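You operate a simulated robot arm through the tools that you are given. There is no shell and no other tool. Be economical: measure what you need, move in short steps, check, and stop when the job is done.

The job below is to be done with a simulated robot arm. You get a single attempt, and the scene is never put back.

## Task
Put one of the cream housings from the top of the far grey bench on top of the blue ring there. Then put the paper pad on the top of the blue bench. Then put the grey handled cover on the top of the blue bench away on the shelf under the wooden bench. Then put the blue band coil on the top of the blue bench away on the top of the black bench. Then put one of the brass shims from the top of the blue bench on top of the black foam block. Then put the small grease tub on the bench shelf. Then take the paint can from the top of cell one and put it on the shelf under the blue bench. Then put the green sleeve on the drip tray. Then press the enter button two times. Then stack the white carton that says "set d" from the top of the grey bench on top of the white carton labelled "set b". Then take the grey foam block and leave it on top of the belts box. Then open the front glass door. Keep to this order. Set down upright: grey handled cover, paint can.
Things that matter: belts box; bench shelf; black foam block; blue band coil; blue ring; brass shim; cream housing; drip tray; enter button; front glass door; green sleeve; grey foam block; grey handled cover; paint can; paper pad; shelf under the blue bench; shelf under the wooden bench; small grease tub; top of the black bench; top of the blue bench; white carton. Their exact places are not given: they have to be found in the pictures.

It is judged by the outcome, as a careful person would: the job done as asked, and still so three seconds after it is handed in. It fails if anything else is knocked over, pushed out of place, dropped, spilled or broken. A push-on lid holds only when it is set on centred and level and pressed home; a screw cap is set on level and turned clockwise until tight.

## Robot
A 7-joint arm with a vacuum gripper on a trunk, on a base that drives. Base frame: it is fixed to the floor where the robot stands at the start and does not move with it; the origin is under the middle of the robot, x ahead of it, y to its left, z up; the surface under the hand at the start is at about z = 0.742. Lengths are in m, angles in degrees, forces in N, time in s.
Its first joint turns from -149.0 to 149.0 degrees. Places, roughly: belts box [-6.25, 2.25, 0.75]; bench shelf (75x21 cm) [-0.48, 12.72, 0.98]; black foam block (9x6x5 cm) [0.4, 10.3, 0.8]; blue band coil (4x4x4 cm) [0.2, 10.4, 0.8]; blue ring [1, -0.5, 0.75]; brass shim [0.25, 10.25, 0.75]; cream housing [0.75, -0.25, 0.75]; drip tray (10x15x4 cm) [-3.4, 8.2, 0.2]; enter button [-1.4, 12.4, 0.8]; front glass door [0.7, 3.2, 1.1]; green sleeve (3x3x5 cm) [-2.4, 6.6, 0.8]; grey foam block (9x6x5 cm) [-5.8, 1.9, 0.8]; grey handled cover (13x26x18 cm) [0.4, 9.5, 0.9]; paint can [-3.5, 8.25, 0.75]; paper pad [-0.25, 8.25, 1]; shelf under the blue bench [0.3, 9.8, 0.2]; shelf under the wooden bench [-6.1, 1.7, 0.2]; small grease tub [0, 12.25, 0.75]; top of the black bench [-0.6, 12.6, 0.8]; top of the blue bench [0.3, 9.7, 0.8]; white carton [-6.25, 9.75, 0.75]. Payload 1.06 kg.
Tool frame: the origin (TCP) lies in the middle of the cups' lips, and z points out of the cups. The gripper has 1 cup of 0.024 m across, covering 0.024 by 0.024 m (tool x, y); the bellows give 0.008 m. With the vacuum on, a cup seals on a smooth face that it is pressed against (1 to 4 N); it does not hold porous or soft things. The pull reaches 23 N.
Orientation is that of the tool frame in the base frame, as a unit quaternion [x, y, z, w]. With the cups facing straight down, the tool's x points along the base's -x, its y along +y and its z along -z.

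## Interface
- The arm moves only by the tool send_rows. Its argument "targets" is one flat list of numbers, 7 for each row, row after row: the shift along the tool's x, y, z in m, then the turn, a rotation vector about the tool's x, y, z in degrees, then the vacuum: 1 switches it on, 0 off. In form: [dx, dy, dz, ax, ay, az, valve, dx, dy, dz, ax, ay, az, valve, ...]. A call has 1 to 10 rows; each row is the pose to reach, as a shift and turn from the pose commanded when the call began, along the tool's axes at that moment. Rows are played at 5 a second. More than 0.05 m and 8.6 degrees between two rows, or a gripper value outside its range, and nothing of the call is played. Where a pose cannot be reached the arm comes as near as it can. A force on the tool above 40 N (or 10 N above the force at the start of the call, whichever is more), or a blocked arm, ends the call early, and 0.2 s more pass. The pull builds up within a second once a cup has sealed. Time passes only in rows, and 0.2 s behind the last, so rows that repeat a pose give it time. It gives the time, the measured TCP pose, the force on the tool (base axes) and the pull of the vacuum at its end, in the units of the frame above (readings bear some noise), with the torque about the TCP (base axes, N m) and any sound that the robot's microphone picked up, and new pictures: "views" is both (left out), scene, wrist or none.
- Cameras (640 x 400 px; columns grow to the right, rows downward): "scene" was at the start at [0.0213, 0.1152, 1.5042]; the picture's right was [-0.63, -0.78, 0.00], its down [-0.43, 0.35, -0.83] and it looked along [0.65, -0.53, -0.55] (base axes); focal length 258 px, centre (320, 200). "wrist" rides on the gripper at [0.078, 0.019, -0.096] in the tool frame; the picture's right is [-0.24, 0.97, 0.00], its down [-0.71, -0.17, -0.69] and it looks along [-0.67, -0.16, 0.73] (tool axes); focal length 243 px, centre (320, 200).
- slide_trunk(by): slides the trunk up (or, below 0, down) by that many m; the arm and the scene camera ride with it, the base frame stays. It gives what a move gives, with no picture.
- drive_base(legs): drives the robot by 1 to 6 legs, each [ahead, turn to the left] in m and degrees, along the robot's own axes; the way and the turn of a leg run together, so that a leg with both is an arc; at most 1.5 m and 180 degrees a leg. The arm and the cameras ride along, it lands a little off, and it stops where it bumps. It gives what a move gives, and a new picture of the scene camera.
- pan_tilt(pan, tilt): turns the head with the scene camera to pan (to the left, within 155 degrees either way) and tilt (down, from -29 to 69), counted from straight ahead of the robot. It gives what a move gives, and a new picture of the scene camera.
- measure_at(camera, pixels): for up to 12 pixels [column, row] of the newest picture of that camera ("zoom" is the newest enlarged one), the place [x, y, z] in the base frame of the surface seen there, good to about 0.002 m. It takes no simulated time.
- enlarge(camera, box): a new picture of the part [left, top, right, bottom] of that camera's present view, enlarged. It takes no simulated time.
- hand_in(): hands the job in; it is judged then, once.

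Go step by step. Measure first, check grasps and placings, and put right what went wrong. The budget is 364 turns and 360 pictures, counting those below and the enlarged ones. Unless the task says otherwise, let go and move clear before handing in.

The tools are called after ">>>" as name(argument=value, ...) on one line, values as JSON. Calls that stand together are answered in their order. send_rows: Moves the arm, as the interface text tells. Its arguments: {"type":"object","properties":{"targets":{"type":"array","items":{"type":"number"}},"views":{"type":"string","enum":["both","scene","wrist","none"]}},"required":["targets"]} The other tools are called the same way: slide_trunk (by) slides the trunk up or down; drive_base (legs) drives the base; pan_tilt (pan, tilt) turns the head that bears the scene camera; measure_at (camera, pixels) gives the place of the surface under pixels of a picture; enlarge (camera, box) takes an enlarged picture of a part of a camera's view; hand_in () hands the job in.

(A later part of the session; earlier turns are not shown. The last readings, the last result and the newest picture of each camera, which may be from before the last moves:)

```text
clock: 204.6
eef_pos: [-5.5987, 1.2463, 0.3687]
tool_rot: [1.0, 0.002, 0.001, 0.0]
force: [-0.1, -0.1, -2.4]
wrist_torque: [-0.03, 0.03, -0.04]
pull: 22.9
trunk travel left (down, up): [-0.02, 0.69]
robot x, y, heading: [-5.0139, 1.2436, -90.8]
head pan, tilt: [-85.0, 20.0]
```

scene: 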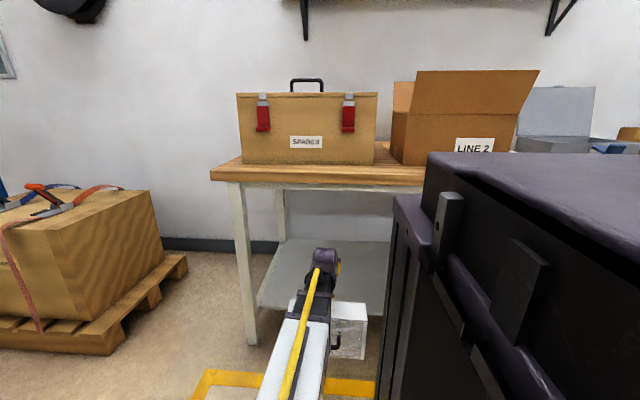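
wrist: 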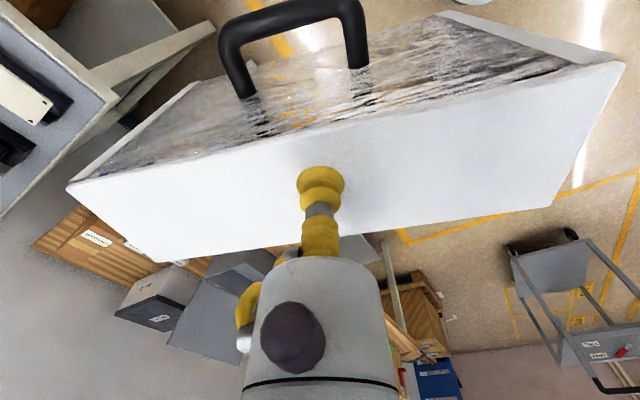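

>>> send_rows(targets=[-0.045, 0, 0, 0, 0, 0, 1, -0.09, 0, 0, 0, 0, 0, 1, -0.135, 0, 0, 0, 0, 0, 1, -0.18, 0, 0, 0, 0, 0, 1, -0.225, 0, 0, 0, 0, 0, 1, -0.27, 0, 0, 0, 0, 0, 1, -0.315, 0, 0, 0, 0, 0, 1, -0.36, 0, 0, 0, 0, 0, 1], views="both")

```text
clock: 206.4
eef_pos: [-5.9568, 1.243, 0.369]
tool_rot: [1.0, 0.001, 0.001, 0.0]
force: [-0.4, 0.9, -3.2]
wrist_torque: [-0.03, 0.06, -0.02]
pull: 22.4
trunk travel left (down, up): [-0.02, 0.69]
robot x, y, heading: [-5.0139, 1.246, -90.7]
head pan, tilt: [-85.0, 20.0]
```

scene: 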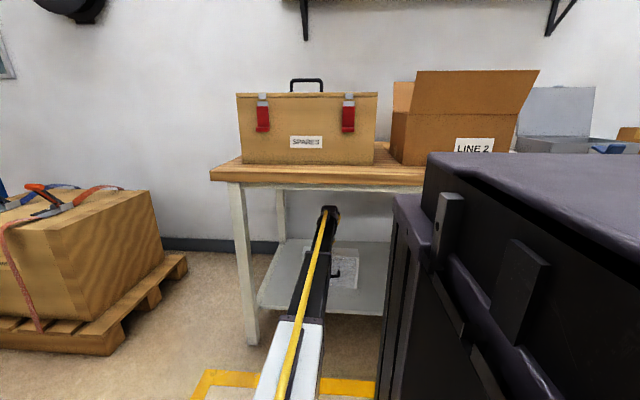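
wrist: 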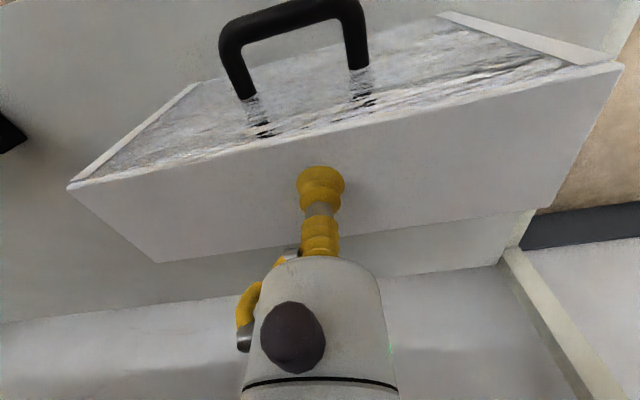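

>>> send_rows(targets=[0, 0, 0.02, 0, 0, 0, 1, 0, 0, 0.03, 0, 0, 0, 1, 0, 0, 0.037, 0, 0, 0, 1, 0, 0, 0.037, 0, 0, 0, 1], views="none")

```text
clock: 207.4
eef_pos: [-5.9587, 1.245, 0.3317]
tool_rot: [1.0, 0.002, 0.0, 0.0]
force: [-0.7, -0.3, 2.9]
wrist_torque: [0.07, -0.01, 0.01]
pull: 23.0
trunk travel left (down, up): [-0.02, 0.69]
robot x, y, heading: [-5.0112, 1.2494, -90.6]
head pan, tilt: [-85.0, 20.0]
```

Contact on the shelf. Release, lift a little, then withdraw.

>>> send_rows(targets=[0, 0, 0, 0, 0, 0, 0, 0, 0, 0, 0, 0, 0, 0, 0, 0, -0.005, 0, 0, 0, 0, 0, 0, -0.03, 0, 0, 0, 0, 0, 0, -0.06, 0, 0, 0, 0, 0, 0, -0.09, 0, 0, 0, 0, 0.045, 0, -0.09, 0, 0, 0, 0, 0.09, 0, -0.09, 0, 0, 0, 0, 0.135, 0, -0.09, 0, 0, 0, 0, 0.18, 0, -0.09, 0, 0, 0, 0], views="both")

```text
clock: 209.6
eef_pos: [-5.7758, 1.2454, 0.4194]
tool_rot: [1.0, 0.001, 0.001, 0.0]
force: [-0.4, -0.5, -0.5]
wrist_torque: [-0.05, 0.0, -0.02]
pull: 0.1
trunk travel left (down, up): [-0.02, 0.69]
robot x, y, heading: [-5.0109, 1.2469, -90.6]
head pan, tilt: [-85.0, 20.0]
```

scene: 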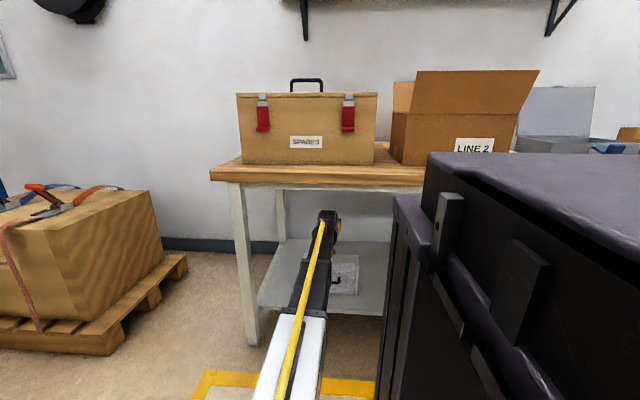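
wrist: 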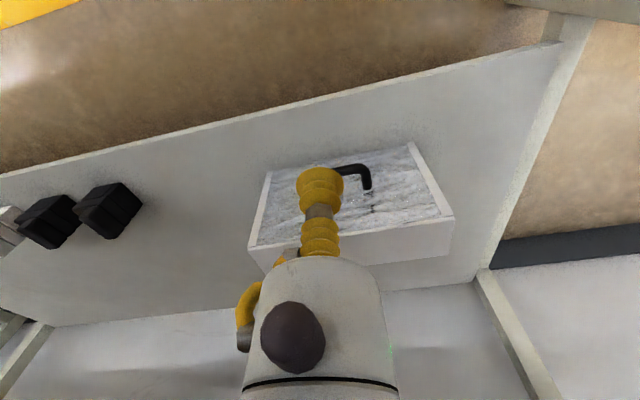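

>>> send_rows(targets=[0.045, 0, 0, 0, 0, 0, 0, 0.09, 0, 0, 0, 0, 0, 0, 0.135, 0, 0, 0, 0, 0, 0, 0.18, 0, 0, 0, 0, 0, 0], views="none")

>>> slide_trunk(by=0.4)

>>> slide_trunk(by=0.13)

>>> send_rows(targets=[0, 0, -0.045, 0, 0, 0, 0, 0, 0, -0.09, 0, 0, 0, 0, 0, 0, -0.13, 0, 0, 0, 0], views="none")

```text
clock: 210.6
eef_pos: [-5.5965, 1.247, 0.421]
tool_rot: [1.0, 0.002, 0.001, -0.001]
force: [1.0, 0.7, 0.5]
wrist_torque: [0.0, -0.02, 0.03]
pull: 0.1
trunk travel left (down, up): [-0.02, 0.69]
robot x, y, heading: [-5.0132, 1.2431, -90.7]
head pan, tilt: [-85.0, 20.0]
```

```text
clock: 214.4
eef_pos: [-5.5978, 1.2472, 0.82]
tool_rot: [1.0, 0.001, 0.001, 0.0]
force: [0.3, 0.1, -0.4]
wrist_torque: [-0.02, 0.02, -0.03]
pull: 0.2
trunk travel left (down, up): [-0.42, 0.29]
robot x, y, heading: [-5.0112, 1.2467, -90.8]
head pan, tilt: [-85.0, 20.0]
```

```text
clock: 216.0
eef_pos: [-5.5962, 1.2473, 0.9511]
tool_rot: [1.0, 0.002, 0.0, -0.001]
force: [0.2, 0.7, -0.4]
wrist_torque: [-0.01, 0.0, -0.03]
pull: 0.0
trunk travel left (down, up): [-0.55, 0.16]
robot x, y, heading: [-5.0165, 1.2447, -90.5]
head pan, tilt: [-85.0, 20.0]
```

```text
clock: 216.8
eef_pos: [-5.5978, 1.2479, 1.0833]
tool_rot: [1.0, 0.001, 0.001, -0.001]
force: [0.4, -0.4, 0.0]
wrist_torque: [0.01, 0.0, -0.03]
pull: 0.1
trunk travel left (down, up): [-0.55, 0.16]
robot x, y, heading: [-5.0132, 1.2461, -90.6]
head pan, tilt: [-85.0, 20.0]
```

>>> drive_base(legs=[[-0.65, -21], [-0.65, 21], [-1.5, 0], [-1.5, 0]])

```text
clock: 237.9
eef_pos: [-5.382, 5.55, 1.0829]
tool_rot: [1.0, 0.022, 0.001, 0.0]
force: [-0.4, 0.1, 0.8]
wrist_torque: [0.02, 0.05, 0.03]
pull: 0.0
trunk travel left (down, up): [-0.55, 0.16]
robot x, y, heading: [-4.8006, 5.5694, -88.1]
head pan, tilt: [-85.0, 20.0]
```

scene: 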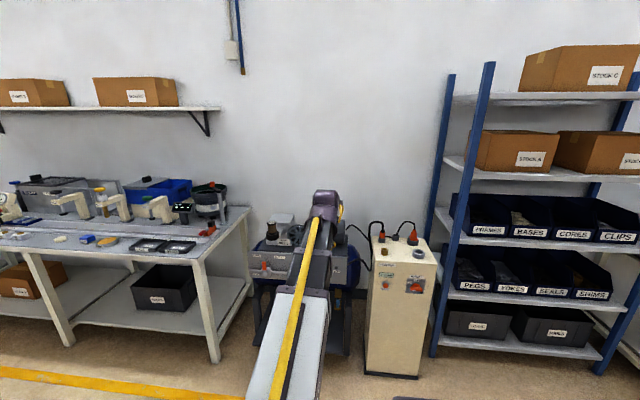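

>>> drive_base(legs=[[-1.5, -3], [-1.5, 0], [-0.9, 0], [0, 90.5], [1.5, 0]])

>>> pan_tilt(pan=0, tilt=15)

```text
clock: 267.3
eef_pos: [-3.255, 8.7587, 1.0823]
tool_rot: [0.727, 0.687, 0.001, 0.0]
force: [-0.2, -0.5, 0.1]
wrist_torque: [0.02, 0.01, 0.03]
pull: 0.0
trunk travel left (down, up): [-0.55, 0.16]
robot x, y, heading: [-3.2175, 9.3423, -3.8]
head pan, tilt: [-85.0, 20.0]
```

scene: 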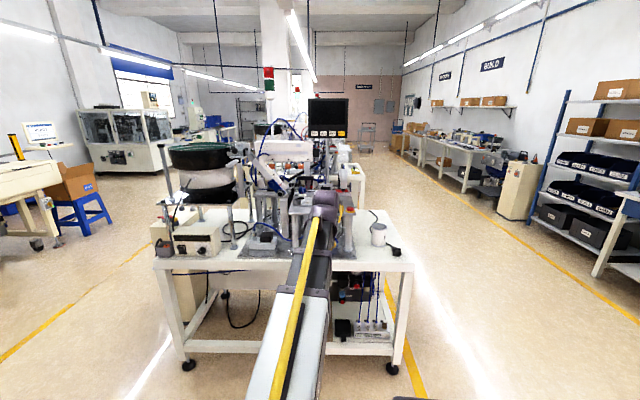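

```text
clock: 268.9
eef_pos: [-3.2554, 8.7584, 1.0823]
tool_rot: [0.726, 0.687, 0.0, 0.0]
force: [-0.6, 0.7, 0.4]
wrist_torque: [-0.02, -0.03, 0.02]
pull: 0.0
trunk travel left (down, up): [-0.55, 0.16]
robot x, y, heading: [-3.2167, 9.3465, -3.8]
head pan, tilt: [0.0, 15.0]
```

scene: 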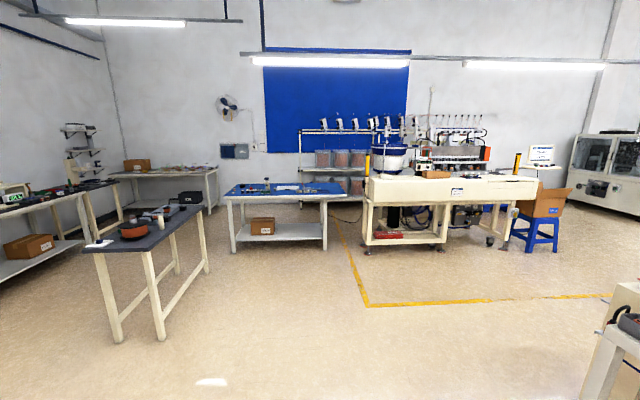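

>>> measure_at(camera="scene", pixels=[[117, 340], [161, 338], [208, 270], [88, 248], [150, 246], [200, 206], [232, 250], [325, 248], [134, 230], [14, 196]])

```text
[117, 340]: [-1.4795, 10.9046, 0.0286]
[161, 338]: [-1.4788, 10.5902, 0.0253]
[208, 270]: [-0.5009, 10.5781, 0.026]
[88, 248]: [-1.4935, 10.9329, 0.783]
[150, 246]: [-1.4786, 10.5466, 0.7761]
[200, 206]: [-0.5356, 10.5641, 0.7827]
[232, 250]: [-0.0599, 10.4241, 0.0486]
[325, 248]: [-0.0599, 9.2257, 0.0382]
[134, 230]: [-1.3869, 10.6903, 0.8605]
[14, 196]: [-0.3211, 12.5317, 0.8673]
```

>>> drive_base(legs=[[0, 15.7], [1.38, 0], [1.38, 0], [0, 78]])

>>> pan_tilt(pan=-60, tilt=45)

```text
clock: 286.7
eef_pos: [0.1211, 9.8576, 1.0828]
tool_rot: [0.018, 1.0, 0.0, -0.001]
force: [0.1, 0.9, 0.1]
wrist_torque: [-0.03, -0.03, -0.01]
pull: 0.1
trunk travel left (down, up): [-0.55, 0.16]
robot x, y, heading: [-0.4643, 9.8834, 87.2]
head pan, tilt: [0.0, 15.0]
```

scene: 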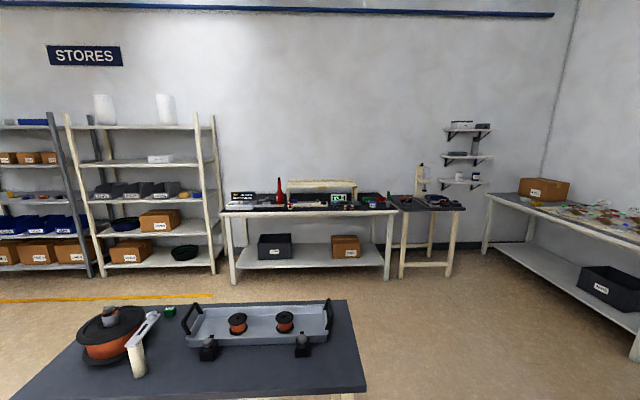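

```text
clock: 288.0
eef_pos: [0.1216, 9.8581, 1.0838]
tool_rot: [0.018, 1.0, 0.0, 0.0]
force: [-0.4, 0.1, -0.5]
wrist_torque: [-0.03, 0.0, -0.04]
pull: 0.0
trunk travel left (down, up): [-0.55, 0.16]
robot x, y, heading: [-0.4644, 9.8776, 87.1]
head pan, tilt: [-60.0, 45.0]
```

scene: 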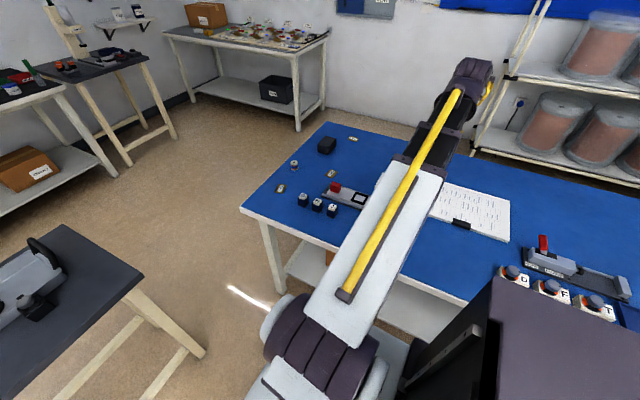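

>>> enlarge(camera="scene", box=[260, 120, 380, 220])

>>> measure_at(camera="scene", pixels=[[294, 163], [294, 168], [326, 145], [353, 138], [330, 172], [280, 187], [304, 197], [320, 137]])

```text
4.00 times, centred on (320, 170) of scene
```

zoom: 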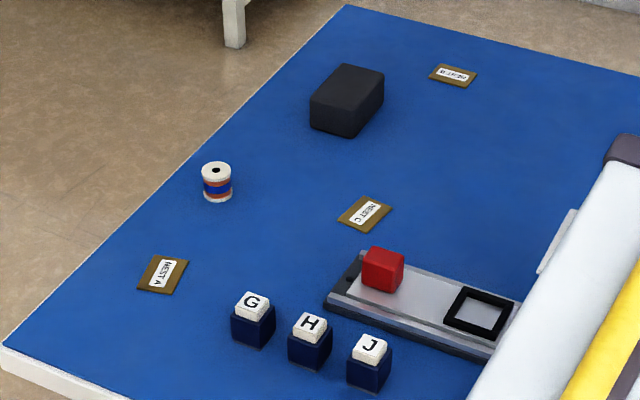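

```text
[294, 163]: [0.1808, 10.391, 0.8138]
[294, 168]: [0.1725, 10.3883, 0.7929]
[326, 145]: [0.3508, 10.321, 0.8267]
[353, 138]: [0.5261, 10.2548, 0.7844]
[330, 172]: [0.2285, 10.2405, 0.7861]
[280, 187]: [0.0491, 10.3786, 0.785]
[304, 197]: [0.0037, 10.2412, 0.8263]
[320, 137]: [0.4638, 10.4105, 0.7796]
```

>>> measure_at(camera="zoom", pixels=[[216, 170], [206, 172], [228, 172], [216, 162], [216, 180], [200, 170], [231, 170], [216, 200]])

>>> send_rows(targets=[-0.01, 0.045, 0, 0, 0, 0, 0, -0.02, 0.09, 0, 0, 0, 0, 0, -0.03, 0.135, 0, 0, 0, 0, 0, -0.035, 0.18, 0, 0, 0, 0, 0, -0.04, 0.225, 0, 0, 0, 0, 0, -0.045, 0.27, 0, 0, 0, 0, 0, -0.05, 0.315, 0, 0, 0, 0, 0, -0.055, 0.36, 0, 0, 0, 0, 0, -0.055, 0.405, 0, 0, 0, 0, 0, -0.055, 0.45, 0, 0, 0, 0, 0], views="none")

>>> send_rows(targets=[0, 0.04, 0.04, 0, 0, 0, 0, 0, 0.08, 0.07, 0, 0, 0, 0, 0, 0.08, 0.12, 0, 0, 0, 0, 0, 0.08, 0.16, 0, 0, 0, 0], views="wrist")

```text
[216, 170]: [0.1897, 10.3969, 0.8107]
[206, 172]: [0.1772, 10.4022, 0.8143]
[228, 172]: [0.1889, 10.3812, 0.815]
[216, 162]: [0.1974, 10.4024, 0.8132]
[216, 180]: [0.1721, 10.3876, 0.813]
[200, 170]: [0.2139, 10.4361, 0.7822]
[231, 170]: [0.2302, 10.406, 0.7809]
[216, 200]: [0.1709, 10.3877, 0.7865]
```

```text
clock: 290.2
eef_pos: [0.1929, 10.3061, 1.0843]
tool_rot: [0.018, 1.0, 0.001, -0.001]
force: [1.1, 0.8, 0.3]
wrist_torque: [-0.03, 0.0, -0.01]
pull: 0.0
trunk travel left (down, up): [-0.55, 0.16]
robot x, y, heading: [-0.4657, 9.8809, 87.4]
head pan, tilt: [-60.0, 45.0]
```

```text
refused: row 1 steps farther than a row can; nothing moved
```

>>> send_rows(targets=[0.005, 0.035, 0.03, 0, 0, 0, 0, 0.01, 0.07, 0.06, 0, 0, 0, 0, 0.011, 0.088, 0.1, 0, 0, 0, 0, 0.011, 0.088, 0.145, 0, 0, 0, 0, 0.011, 0.088, 0.19, 0, 0, 0, 0], views="wrist")

>>> enlarge(camera="wrist", box=[270, 70, 370, 150])

```text
clock: 291.4
eef_pos: [0.1825, 10.3934, 0.8931]
tool_rot: [0.019, 1.0, 0.0, -0.001]
force: [0.2, -0.6, 0.2]
wrist_torque: [-0.01, 0.04, 0.02]
pull: 0.0
trunk travel left (down, up): [-0.55, 0.16]
robot x, y, heading: [-0.4617, 9.8843, 87.3]
head pan, tilt: [-60.0, 45.0]
```

wrist: 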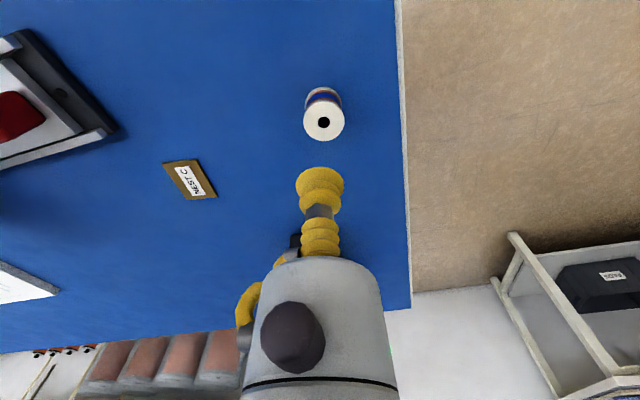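

```text
5.00 times, centred on (320, 110) of wrist
```

zoom: 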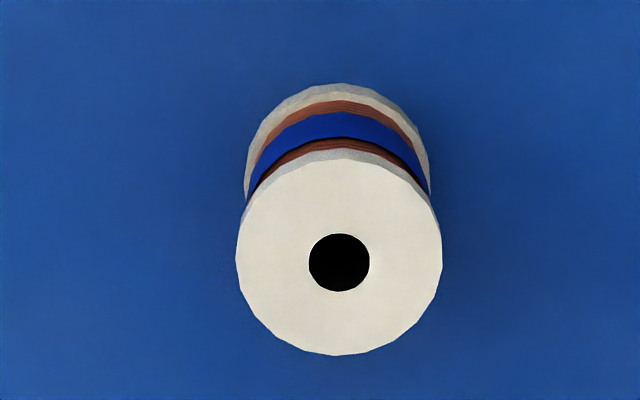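

>>> measure_at(camera="zoom", pixels=[[340, 262], [330, 250], [350, 275], [340, 330], [260, 262], [420, 262], [340, 195], [240, 262], [440, 262]])

```text
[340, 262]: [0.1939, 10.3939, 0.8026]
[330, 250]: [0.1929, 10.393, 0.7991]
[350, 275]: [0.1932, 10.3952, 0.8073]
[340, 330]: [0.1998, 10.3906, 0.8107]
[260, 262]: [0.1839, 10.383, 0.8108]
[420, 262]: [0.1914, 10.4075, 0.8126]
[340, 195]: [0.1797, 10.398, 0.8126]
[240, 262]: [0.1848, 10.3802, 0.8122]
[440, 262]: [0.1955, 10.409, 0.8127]
```

>>> send_rows(targets=[-0.0075, 0.001, 0.04, 0, 0, 0, 0, -0.0075, 0.001, 0.07, 0, 0, 0, 1, -0.0075, 0.001, 0.083, 0, 0, 0, 1, -0.0075, 0.001, 0.083, 0, 0, 0, 1, -0.0075, 0.001, 0.083, 0, 0, 0, 1, -0.0075, 0.001, 0.083, 0, 0, 0, 1, -0.0075, 0.001, 0.083, 0, 0, 0, 1], views="wrist")

```text
clock: 293.0
eef_pos: [0.191, 10.3915, 0.8103]
tool_rot: [0.018, 1.0, 0.001, 0.0]
force: [3.2, 2.5, 10.0]
wrist_torque: [-0.01, 0.01, 0.01]
pull: 22.9
trunk travel left (down, up): [-0.55, 0.16]
robot x, y, heading: [-0.4614, 9.8816, 87.2]
head pan, tilt: [-60.0, 45.0]
```

wrist: 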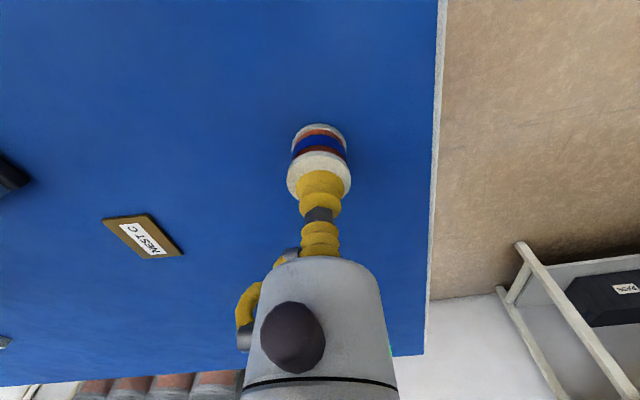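

Sealed on the coil. I lift, then drive west around the dark table toward the black bench.

>>> send_rows(targets=[0, 0, -0.045, 0, 0, 0, 1, 0, 0, -0.09, 0, 0, 0, 1, 0, 0, -0.135, 0, 0, 0, 1, 0, 0, -0.18, 0, 0, 0, 1, 0.03, -0.03, -0.21, 0, 0, 0, 1, 0.06, -0.06, -0.24, 0, 0, 0, 1, 0.09, -0.09, -0.25, 0, 0, 0, 1], views="wrist")

>>> drive_base(legs=[[-0.45, 0], [0, 93], [1.5, 0], [0.2, 0], [0, -90]])

```text
refused: row 5 steps farther than a row can; nothing moved
```

```text
clock: 295.3
eef_pos: [0.1719, 10.0436, 0.811]
tool_rot: [0.011, 1.0, 0.008, 0.002]
force: [-0.6, -0.2, -0.2]
wrist_torque: [0.1, -0.07, 0.02]
pull: 22.6
trunk travel left (down, up): [-0.55, 0.16]
robot x, y, heading: [-0.4785, 9.5199, 87.6]
head pan, tilt: [-60.0, 45.0]
stopped in leg 1: the force on the tool passed its limit at 91 N (the readings are from after the stop); the commanded pose is now the measured one
```

scene: 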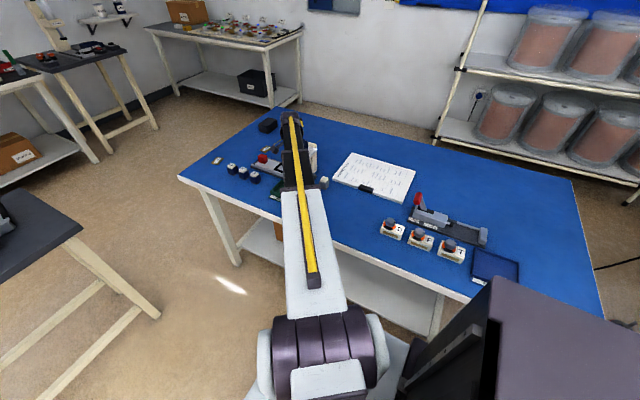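

The lift was refused and the drive still ran, dragging the coil along the bench. I check the state before moving anything.

>>> enlarge(camera="wrist", box=[0, 0, 640, 400])

>>> enlarge(camera="scene", box=[200, 100, 420, 230])

```text
1.00 times, centred on (320, 200) of wrist (not enlarged: the box is as wide or as high as the picture)
```

zoom: 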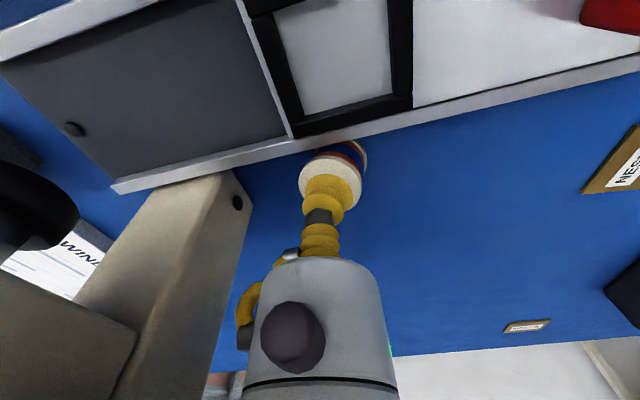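

```text
2.91 times, centred on (310, 165) of scene
```

zoom: 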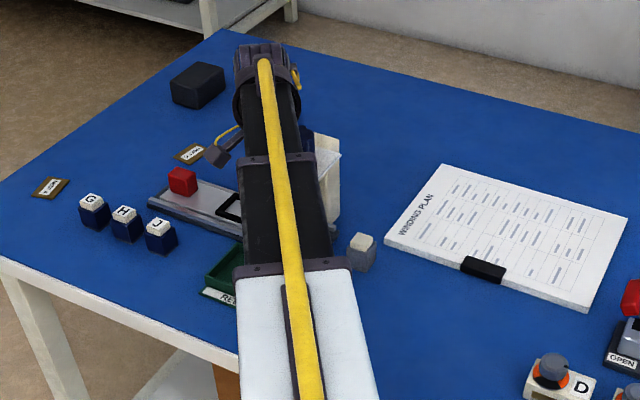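

>>> send_rows(targets=[0, 0.02, -0.008, 0, 0, 0, 1, 0, 0.04, -0.03, 0, 0, 0, 1, 0, 0.04, -0.07, 0, 0, 0, 1, 0, 0.04, -0.115, 0, 0, 0, 1, 0, 0.04, -0.16, 0, 0, 0, 1, 0, 0.04, -0.205, 0, 0, 0, 1, 0, 0.04, -0.25, 0, 0, 0, 1], views="both")

```text
clock: 296.9
eef_pos: [0.1713, 10.0774, 1.0603]
tool_rot: [0.01, 1.0, 0.006, 0.002]
force: [-0.4, -0.3, -0.5]
wrist_torque: [0.1, -0.09, -0.01]
pull: 23.2
trunk travel left (down, up): [-0.55, 0.16]
robot x, y, heading: [-0.4777, 9.515, 87.6]
head pan, tilt: [-60.0, 45.0]
```

scene: 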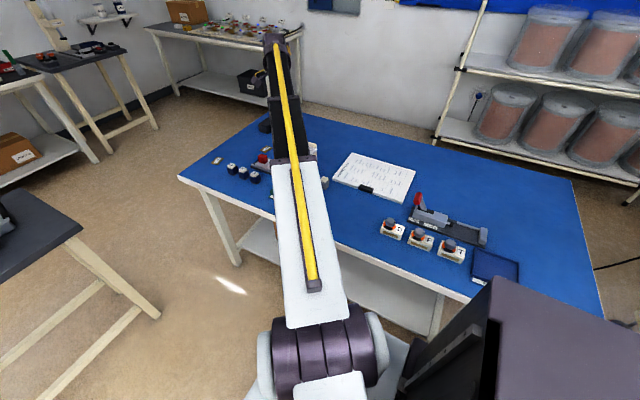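
wrist: 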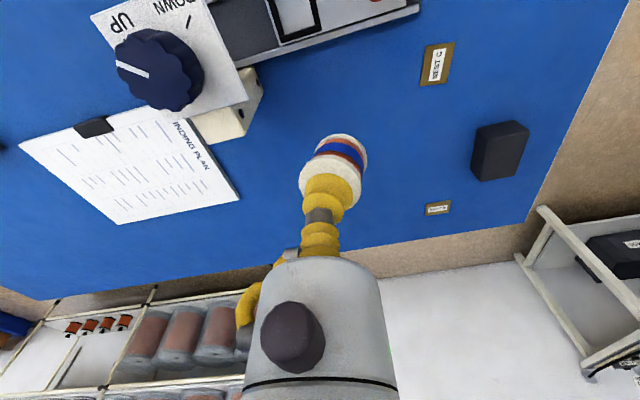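

>>> measure_at(camera="wrist", pixels=[[436, 66], [437, 208], [500, 130], [240, 195], [115, 222], [345, 142], [310, 180], [345, 170], [330, 200], [358, 150]])

>>> enlarge(camera="wrist", box=[270, 110, 390, 220])

```text
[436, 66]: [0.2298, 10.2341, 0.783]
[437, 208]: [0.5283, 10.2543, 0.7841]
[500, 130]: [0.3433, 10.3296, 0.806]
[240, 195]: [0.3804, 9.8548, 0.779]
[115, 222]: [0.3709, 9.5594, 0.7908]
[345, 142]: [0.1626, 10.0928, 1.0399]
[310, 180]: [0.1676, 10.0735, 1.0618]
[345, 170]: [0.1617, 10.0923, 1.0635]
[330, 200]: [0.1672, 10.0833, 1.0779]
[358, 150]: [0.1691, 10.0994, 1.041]
```

```text
3.64 times, centred on (330, 165) of wrist
```

zoom: 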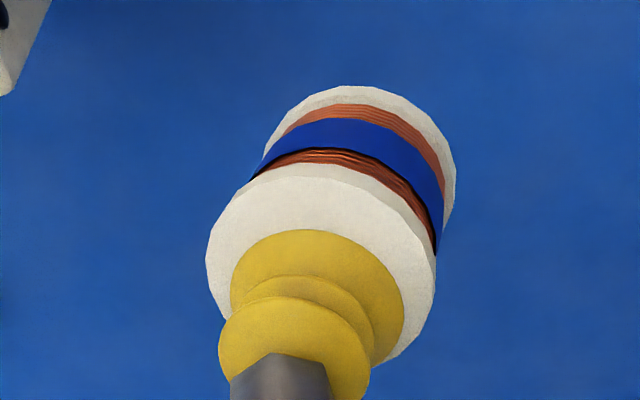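

>>> drive_base(legs=[[0, 92], [1.5, 0], [0.3, 0], [0, -90]])

>>> pan_tilt(pan=-20, tilt=20)

```text
clock: 313.4
eef_pos: [-1.6328, 10.1453, 1.06]
tool_rot: [-0.019, 1.0, 0.006, 0.001]
force: [0.1, 0.5, 0.9]
wrist_torque: [0.11, -0.09, -0.01]
pull: 23.2
trunk travel left (down, up): [-0.55, 0.16]
robot x, y, heading: [-2.2486, 9.5492, 91.2]
head pan, tilt: [-60.0, 45.0]
```

scene: 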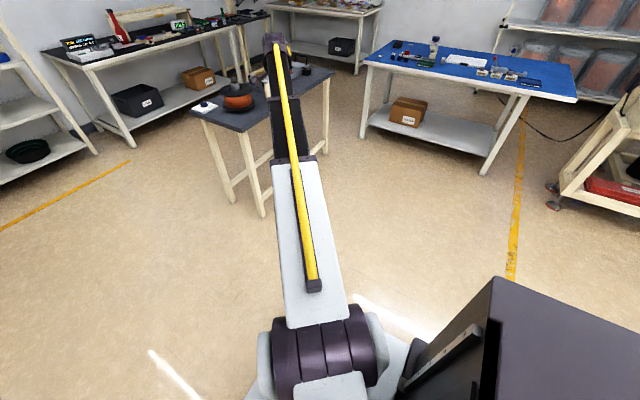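

```text
clock: 314.5
eef_pos: [-1.6333, 10.145, 1.0614]
tool_rot: [-0.018, 1.0, 0.007, 0.002]
force: [0.3, 0.9, -0.7]
wrist_torque: [0.09, -0.06, 0.01]
pull: 22.7
trunk travel left (down, up): [-0.55, 0.16]
robot x, y, heading: [-2.2479, 9.5512, 91.2]
head pan, tilt: [-20.0, 20.0]
```

scene: 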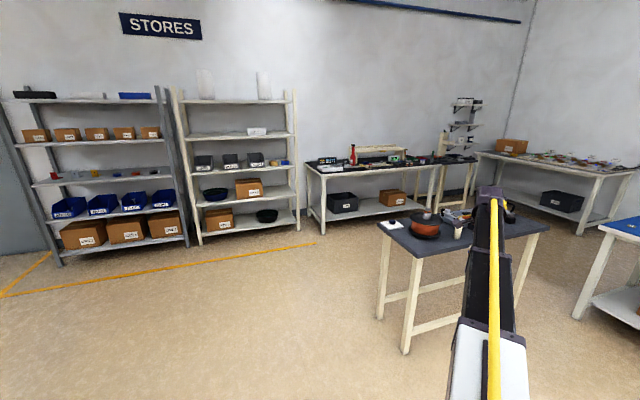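

>>> send_rows(targets=[0.047, 0.01, 0, 0, 0, -3.5, 1, 0.094, 0.02, 0, 0, 0, -7, 1, 0.141, 0.03, 0, 0, 0, -10.5, 1, 0.188, 0.04, 0, 0, 0, -14, 1, 0.235, 0.05, 0, 0, 0, -17.5, 1, 0.282, 0.06, 0, 0, 0, -21, 1, 0.329, 0.07, 0, 0, 0, -24.5, 1, 0.376, 0.08, 0, 0, 0, -28, 1, 0.423, 0.09, 0, 0, 0, -31.5, 1, 0.47, 0.1, 0, 0, 0, -35, 1], views="none")

```text
clock: 316.7
eef_pos: [-2.1073, 10.2272, 1.0616]
tool_rot: [-0.319, 0.948, 0.006, 0.004]
force: [-0.3, 0.5, -0.4]
wrist_torque: [0.12, 0.0, -0.01]
pull: 22.9
trunk travel left (down, up): [-0.55, 0.16]
robot x, y, heading: [-2.2499, 9.5449, 91.0]
head pan, tilt: [-20.0, 20.0]
```

>>> measure_at(camera="scene", pixels=[[300, 227], [196, 242], [320, 232], [432, 215], [320, 172], [440, 165], [385, 308], [404, 350], [360, 210]])

```text
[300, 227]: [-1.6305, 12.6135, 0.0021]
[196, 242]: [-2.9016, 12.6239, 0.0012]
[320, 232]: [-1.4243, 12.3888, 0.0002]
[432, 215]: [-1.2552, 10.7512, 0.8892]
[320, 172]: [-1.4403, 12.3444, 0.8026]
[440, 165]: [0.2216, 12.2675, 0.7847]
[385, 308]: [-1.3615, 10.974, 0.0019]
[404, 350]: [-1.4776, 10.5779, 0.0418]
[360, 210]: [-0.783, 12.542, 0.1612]
```

>>> drive_base(legs=[[1.5, 0], [0.55, 0], [0, -91], [1.5, 0]])

>>> pan_tilt(pan=80, tilt=25)

```text
clock: 337.9
eef_pos: [-0.1155, 11.4707, 1.0611]
tool_rot: [0.449, 0.893, 0.001, 0.007]
force: [0.1, -0.1, -1.2]
wrist_torque: [0.02, -0.1, -0.02]
pull: 23.3
trunk travel left (down, up): [-0.55, 0.16]
robot x, y, heading: [-0.7934, 11.6218, 0.3]
head pan, tilt: [-20.0, 20.0]
```

scene: 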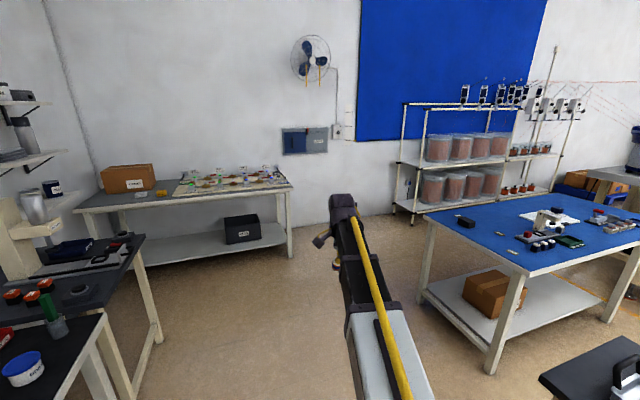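

```text
clock: 339.6
eef_pos: [-0.1146, 11.4704, 1.0611]
tool_rot: [0.45, 0.893, 0.002, 0.007]
force: [-0.3, 0.6, -0.4]
wrist_torque: [-0.04, -0.09, 0.01]
pull: 22.4
trunk travel left (down, up): [-0.55, 0.16]
robot x, y, heading: [-0.7961, 11.6201, 0.6]
head pan, tilt: [80.0, 25.0]
```

scene: 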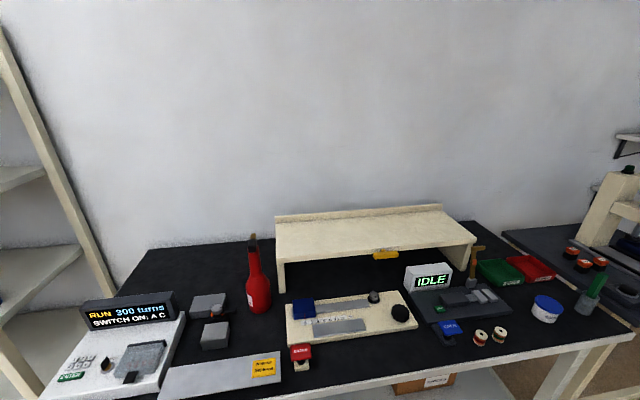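

>>> enlarge(camera="scene", box=[270, 240, 610, 400])

>>> measure_at(camera="scene", pixels=[[380, 355], [400, 345], [340, 365], [180, 270], [547, 302], [470, 360], [230, 270], [360, 225], [70, 377], [300, 225], [450, 225], [420, 350]])

```text
1.88 times, centred on (440, 320) of scene
```

zoom: 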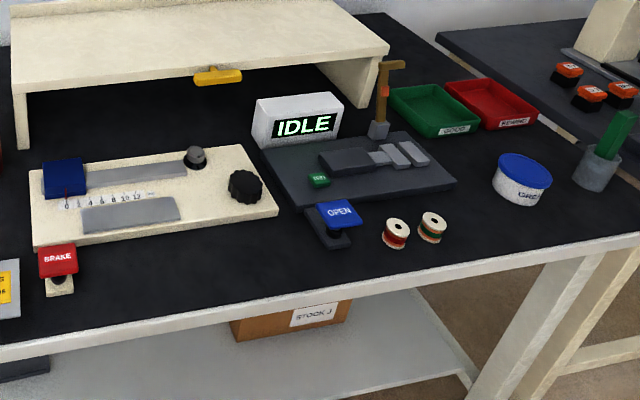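

```text
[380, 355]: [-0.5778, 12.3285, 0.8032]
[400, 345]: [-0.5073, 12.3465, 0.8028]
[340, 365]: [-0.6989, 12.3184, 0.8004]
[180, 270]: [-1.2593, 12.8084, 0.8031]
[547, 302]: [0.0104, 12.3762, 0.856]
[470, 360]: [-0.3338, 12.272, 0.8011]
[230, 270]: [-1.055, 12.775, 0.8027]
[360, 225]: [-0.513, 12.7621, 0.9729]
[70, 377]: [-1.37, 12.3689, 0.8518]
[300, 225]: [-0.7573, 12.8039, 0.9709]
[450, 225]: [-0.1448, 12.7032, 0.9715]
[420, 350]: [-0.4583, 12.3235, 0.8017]
```

>>> drive_base(legs=[[0, 89.5]])

>>> pan_tilt(pan=-10, tilt=40)

```text
clock: 343.8
eef_pos: [-0.6366, 12.2975, 1.0619]
tool_rot: [-0.31, 0.951, 0.006, 0.004]
force: [-0.5, 0.5, -0.6]
wrist_torque: [0.1, 0.02, 0.0]
pull: 22.7
trunk travel left (down, up): [-0.55, 0.16]
robot x, y, heading: [-0.7922, 11.6233, 90.0]
head pan, tilt: [80.0, 25.0]
```

scene: 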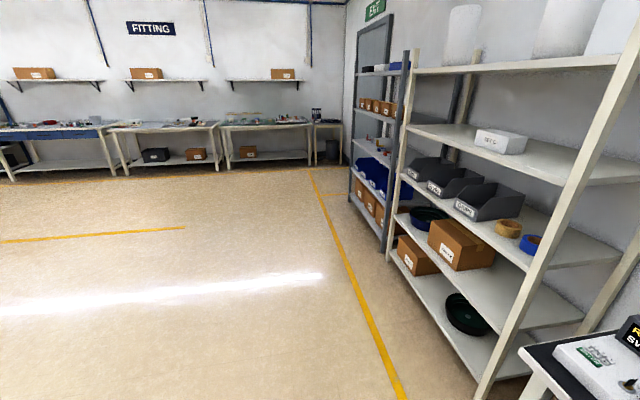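

```text
clock: 345.5
eef_pos: [-0.6369, 12.299, 1.061]
tool_rot: [-0.31, 0.951, 0.006, 0.003]
force: [0.2, -0.3, -0.8]
wrist_torque: [0.07, 0.0, 0.01]
pull: 23.0
trunk travel left (down, up): [-0.55, 0.16]
robot x, y, heading: [-0.7941, 11.6208, 90.3]
head pan, tilt: [-10.0, 40.0]
```

scene: 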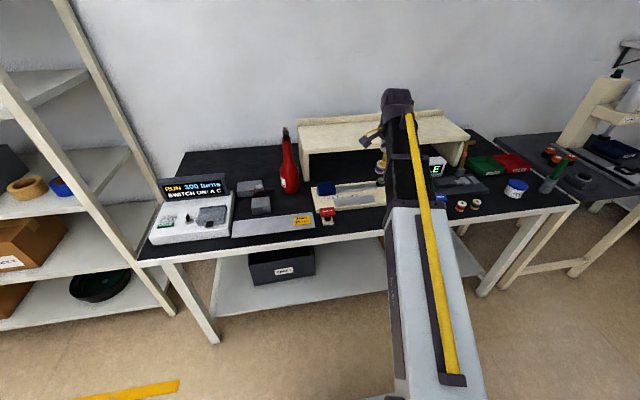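

>>> send_rows(targets=[-0.045, -0.011, 0.01, 0, 0, 0, 1, -0.0915, -0.022, 0.02, 0, 0, 0, 1, -0.0915, -0.022, 0.065, 0, 0, 0, 1, -0.0915, -0.022, 0.11, 0, 0, 0, 1, -0.0915, -0.022, 0.155, 0, 0, 0, 1, -0.0915, -0.022, 0.185, 0, 0, 0, 1], views="both")

>>> enlarge(camera="scene", box=[340, 160, 440, 240])

```text
clock: 346.9
eef_pos: [-0.5498, 12.3342, 0.8738]
tool_rot: [-0.31, 0.951, 0.006, 0.004]
force: [-0.5, -0.2, -0.8]
wrist_torque: [0.09, -0.02, 0.01]
pull: 22.7
trunk travel left (down, up): [-0.55, 0.16]
robot x, y, heading: [-0.7933, 11.6204, 90.4]
head pan, tilt: [-10.0, 40.0]
```

scene: 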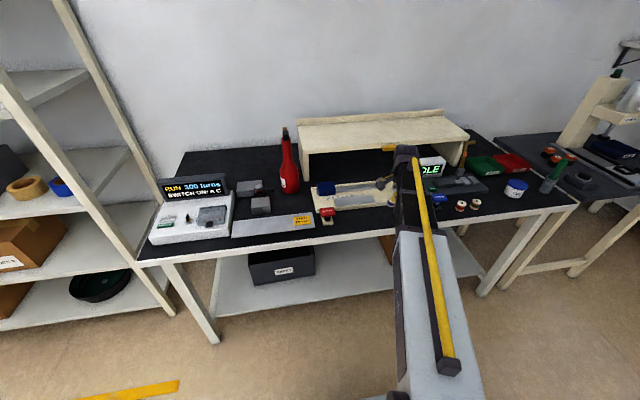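
wrist: 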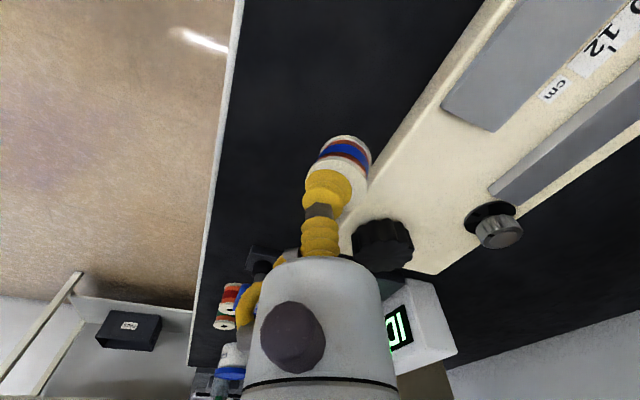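

```text
5.00 times, centred on (390, 200) of scene
```

zoom: 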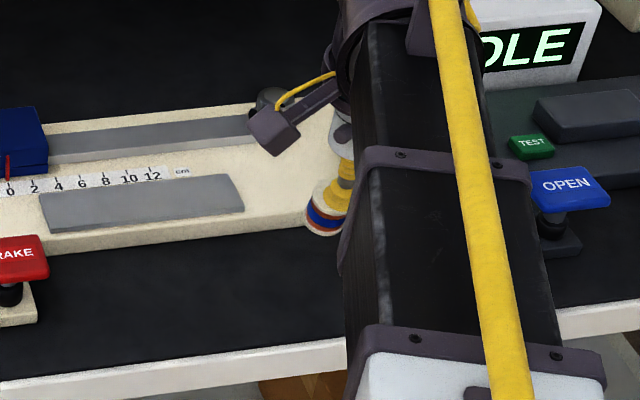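

>>> enlarge(camera="wrist", box=[290, 120, 390, 220])

>>> measure_at(camera="wrist", pixels=[[430, 90], [390, 170], [350, 80], [230, 100], [238, 40], [228, 160], [400, 150], [380, 245]])

```text
4.00 times, centred on (340, 170) of wrist
```

zoom: 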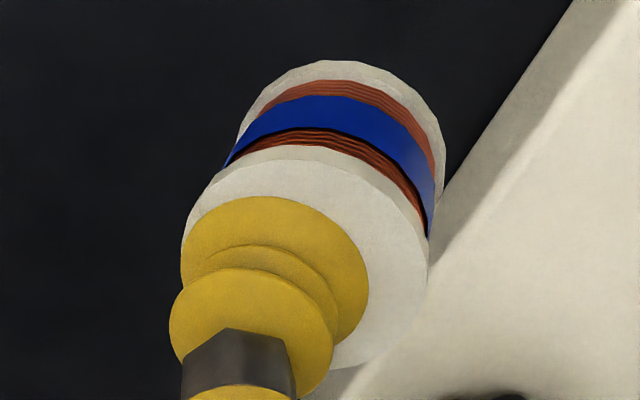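

```text
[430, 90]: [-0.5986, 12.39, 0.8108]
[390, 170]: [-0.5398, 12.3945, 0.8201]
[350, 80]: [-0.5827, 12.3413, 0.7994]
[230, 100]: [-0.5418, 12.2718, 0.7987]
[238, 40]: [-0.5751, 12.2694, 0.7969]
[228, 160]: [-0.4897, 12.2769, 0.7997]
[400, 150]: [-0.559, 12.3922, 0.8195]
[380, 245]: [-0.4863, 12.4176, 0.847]
```

>>> measure_at(camera="zoom", pixels=[[195, 215], [300, 172], [400, 230], [415, 280], [345, 350], [380, 320], [240, 180], [440, 150], [330, 70], [425, 220]])

```text
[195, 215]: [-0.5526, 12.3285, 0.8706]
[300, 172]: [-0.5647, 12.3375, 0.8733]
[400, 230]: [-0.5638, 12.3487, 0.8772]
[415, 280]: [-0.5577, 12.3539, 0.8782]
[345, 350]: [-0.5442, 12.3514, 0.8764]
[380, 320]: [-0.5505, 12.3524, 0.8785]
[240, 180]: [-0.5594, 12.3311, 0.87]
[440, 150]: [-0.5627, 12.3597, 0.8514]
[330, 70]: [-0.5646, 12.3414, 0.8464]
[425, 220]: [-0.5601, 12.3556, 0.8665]
```

>>> send_rows(targets=[0.009, -0.012, 0, 4.8, 2.6, 0, 1, 0.0177, -0.0242, 0, 9.7, 5.1, 0, 1, 0.0177, -0.0242, 0, 14.5, 7.7, 0, 1], views="wrist")

>>> enlarge(camera="wrist", box=[290, 120, 390, 220])

>>> measure_at(camera="zoom", pixels=[[195, 215], [300, 172], [400, 230], [415, 280], [345, 350], [380, 320], [240, 180], [440, 150], [330, 70], [425, 220]])

```text
clock: 347.7
eef_pos: [-0.5507, 12.307, 0.877]
tool_rot: [-0.308, 0.941, -0.136, -0.021]
force: [-0.4, -0.1, -1.3]
wrist_torque: [0.13, -0.02, 0.0]
pull: 22.4
trunk travel left (down, up): [-0.55, 0.16]
robot x, y, heading: [-0.7902, 11.6226, 89.9]
head pan, tilt: [-10.0, 40.0]
```

wrist: 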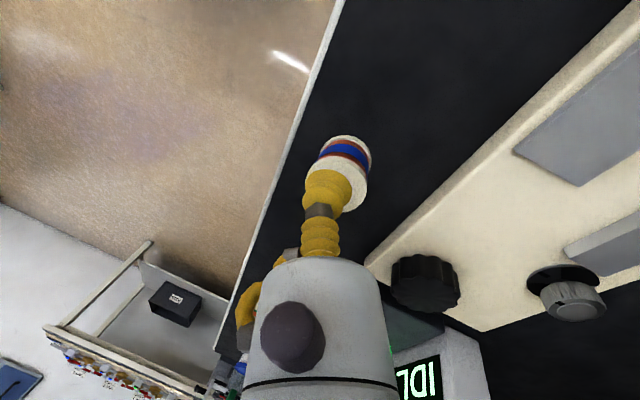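

```text
4.00 times, centred on (340, 170) of wrist
```

zoom: 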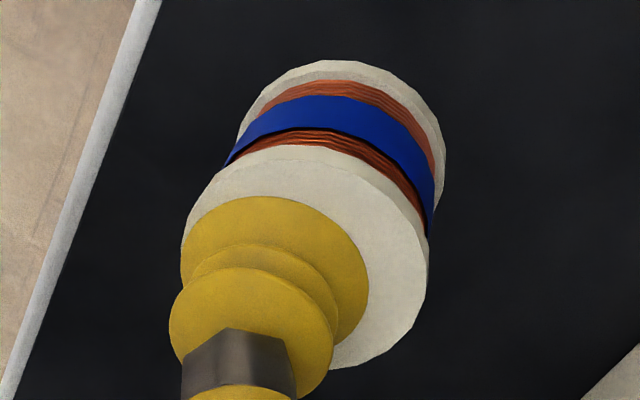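

```text
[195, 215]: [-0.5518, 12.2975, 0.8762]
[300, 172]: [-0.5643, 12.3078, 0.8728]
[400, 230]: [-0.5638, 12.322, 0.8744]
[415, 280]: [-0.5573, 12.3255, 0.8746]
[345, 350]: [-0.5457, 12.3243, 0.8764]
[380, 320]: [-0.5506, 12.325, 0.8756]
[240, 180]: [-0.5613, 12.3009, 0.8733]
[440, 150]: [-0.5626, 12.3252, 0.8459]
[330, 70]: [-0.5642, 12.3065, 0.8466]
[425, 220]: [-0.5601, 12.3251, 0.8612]
```

>>> send_rows(targets=[0, 0, 0, -3.4, 4.6, 0, 1, -0.0025, 0.0049, 0.0192, -3.4, 4.6, 0, 1, -0.0043, 0.0085, 0.0336, -3.4, 4.6, 0, 1, -0.005, 0.0098, 0.039, -3.4, 4.6, 0, 1, -0.0055, 0.0109, 0.0432, -3.4, 4.6, 0, 1], views="wrist")

```text
clock: 348.9
eef_pos: [-0.5517, 12.3059, 0.8317]
tool_rot: [-0.3, 0.944, -0.119, -0.067]
force: [-1.0, 0.7, 6.4]
wrist_torque: [0.17, -0.08, 0.03]
pull: 23.0
trunk travel left (down, up): [-0.55, 0.16]
robot x, y, heading: [-0.789, 11.6206, 89.8]
head pan, tilt: [-10.0, 40.0]
```

wrist: 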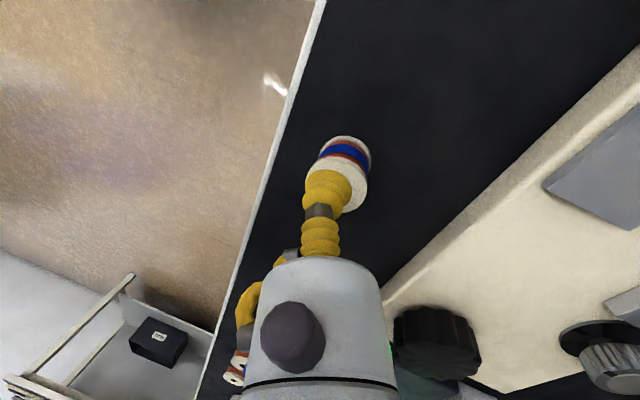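

Contact at 6 N with the coil nearly level. I release, wait, and lift straight up.

>>> send_rows(targets=[0, 0, 0, 0, 0, 0, 0, 0, 0, 0, 0, 0, 0, 0, 0, 0, 0, 0, 0, 0, 0, -0.001, -0.002, -0.008, 0, 0, 0, 0, -0.001, -0.005, -0.03, 0, 0, 0, 0, -0.001, -0.012, -0.07, 0, 0, 0, 0, -0.001, -0.02, -0.11, 0, 0, 0, 0], views="both")

```text
clock: 350.5
eef_pos: [-0.5301, 12.3195, 0.9427]
tool_rot: [-0.3, 0.944, -0.119, -0.067]
force: [0.2, -0.8, -0.5]
wrist_torque: [-0.02, 0.0, -0.01]
pull: 0.1
trunk travel left (down, up): [-0.55, 0.16]
robot x, y, heading: [-0.7967, 11.6222, 90.2]
head pan, tilt: [-10.0, 40.0]
```

scene: 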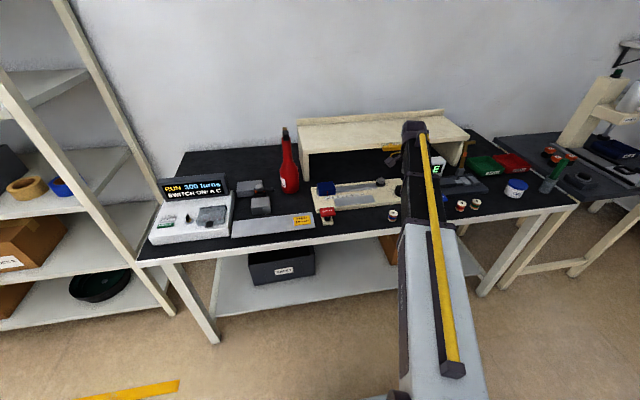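
wrist: 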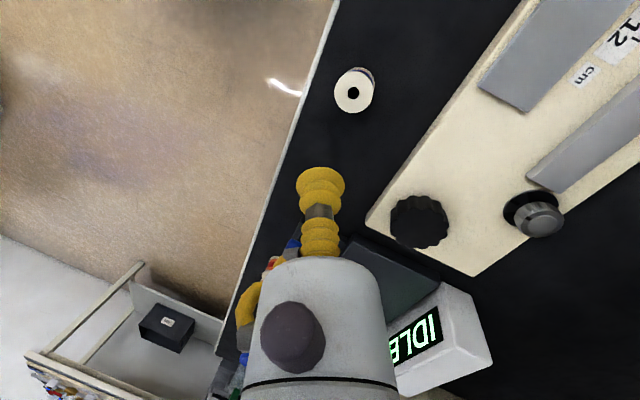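

>>> send_rows(targets=[0, 0, -0.04, -3.6, -3.8, 0, 0, 0, 0, -0.08, -7.2, -7.7, 0, 0, 0, 0, -0.12, -10.7, -11.5, 0, 0], views="none")

```text
clock: 351.3
eef_pos: [-0.5248, 12.3495, 1.0548]
tool_rot: [-0.303, 0.953, -0.001, 0.0]
force: [-0.3, -0.2, -0.4]
wrist_torque: [0.0, 0.03, -0.02]
pull: 0.0
trunk travel left (down, up): [-0.55, 0.16]
robot x, y, heading: [-0.7925, 11.6167, 90.1]
head pan, tilt: [-10.0, 40.0]
```

>>> drive_base(legs=[[0, -113], [1.15, 0]])

>>> pan_tilt(pan=-65, tilt=45)

```text
clock: 361.9
eef_pos: [0.829, 10.6245, 1.0554]
tool_rot: [0.63, 0.776, 0.0, -0.001]
force: [0.2, -0.8, -0.9]
wrist_torque: [-0.03, -0.01, 0.01]
pull: 0.0
trunk travel left (down, up): [-0.55, 0.16]
robot x, y, heading: [0.2653, 11.1601, -23.4]
head pan, tilt: [-10.0, 40.0]
```

scene: 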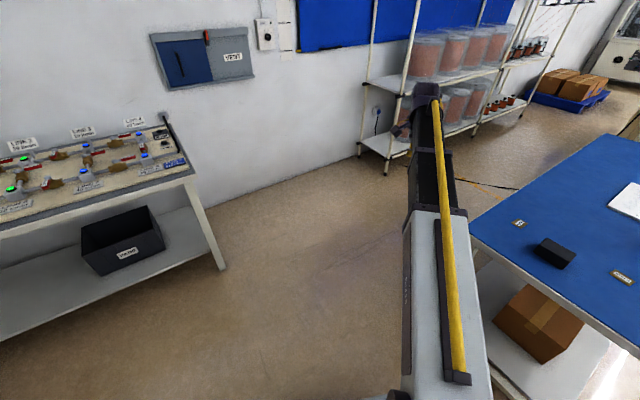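

```text
clock: 363.1
eef_pos: [0.8283, 10.6239, 1.056]
tool_rot: [0.631, 0.776, 0.001, -0.001]
force: [1.6, -0.1, -0.1]
wrist_torque: [0.0, 0.02, 0.01]
pull: 0.2
trunk travel left (down, up): [-0.55, 0.16]
robot x, y, heading: [0.2651, 11.16, -23.2]
head pan, tilt: [-65.0, 45.0]
```

scene: 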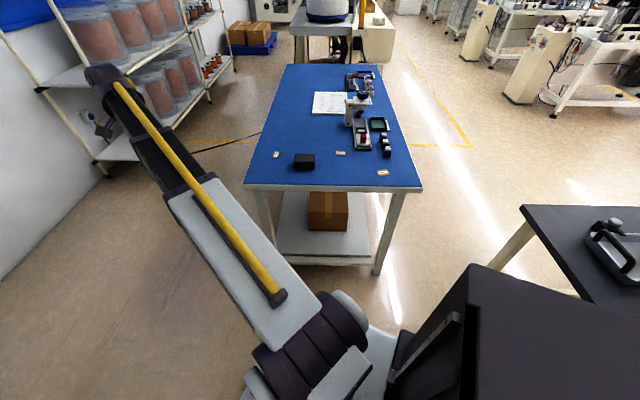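

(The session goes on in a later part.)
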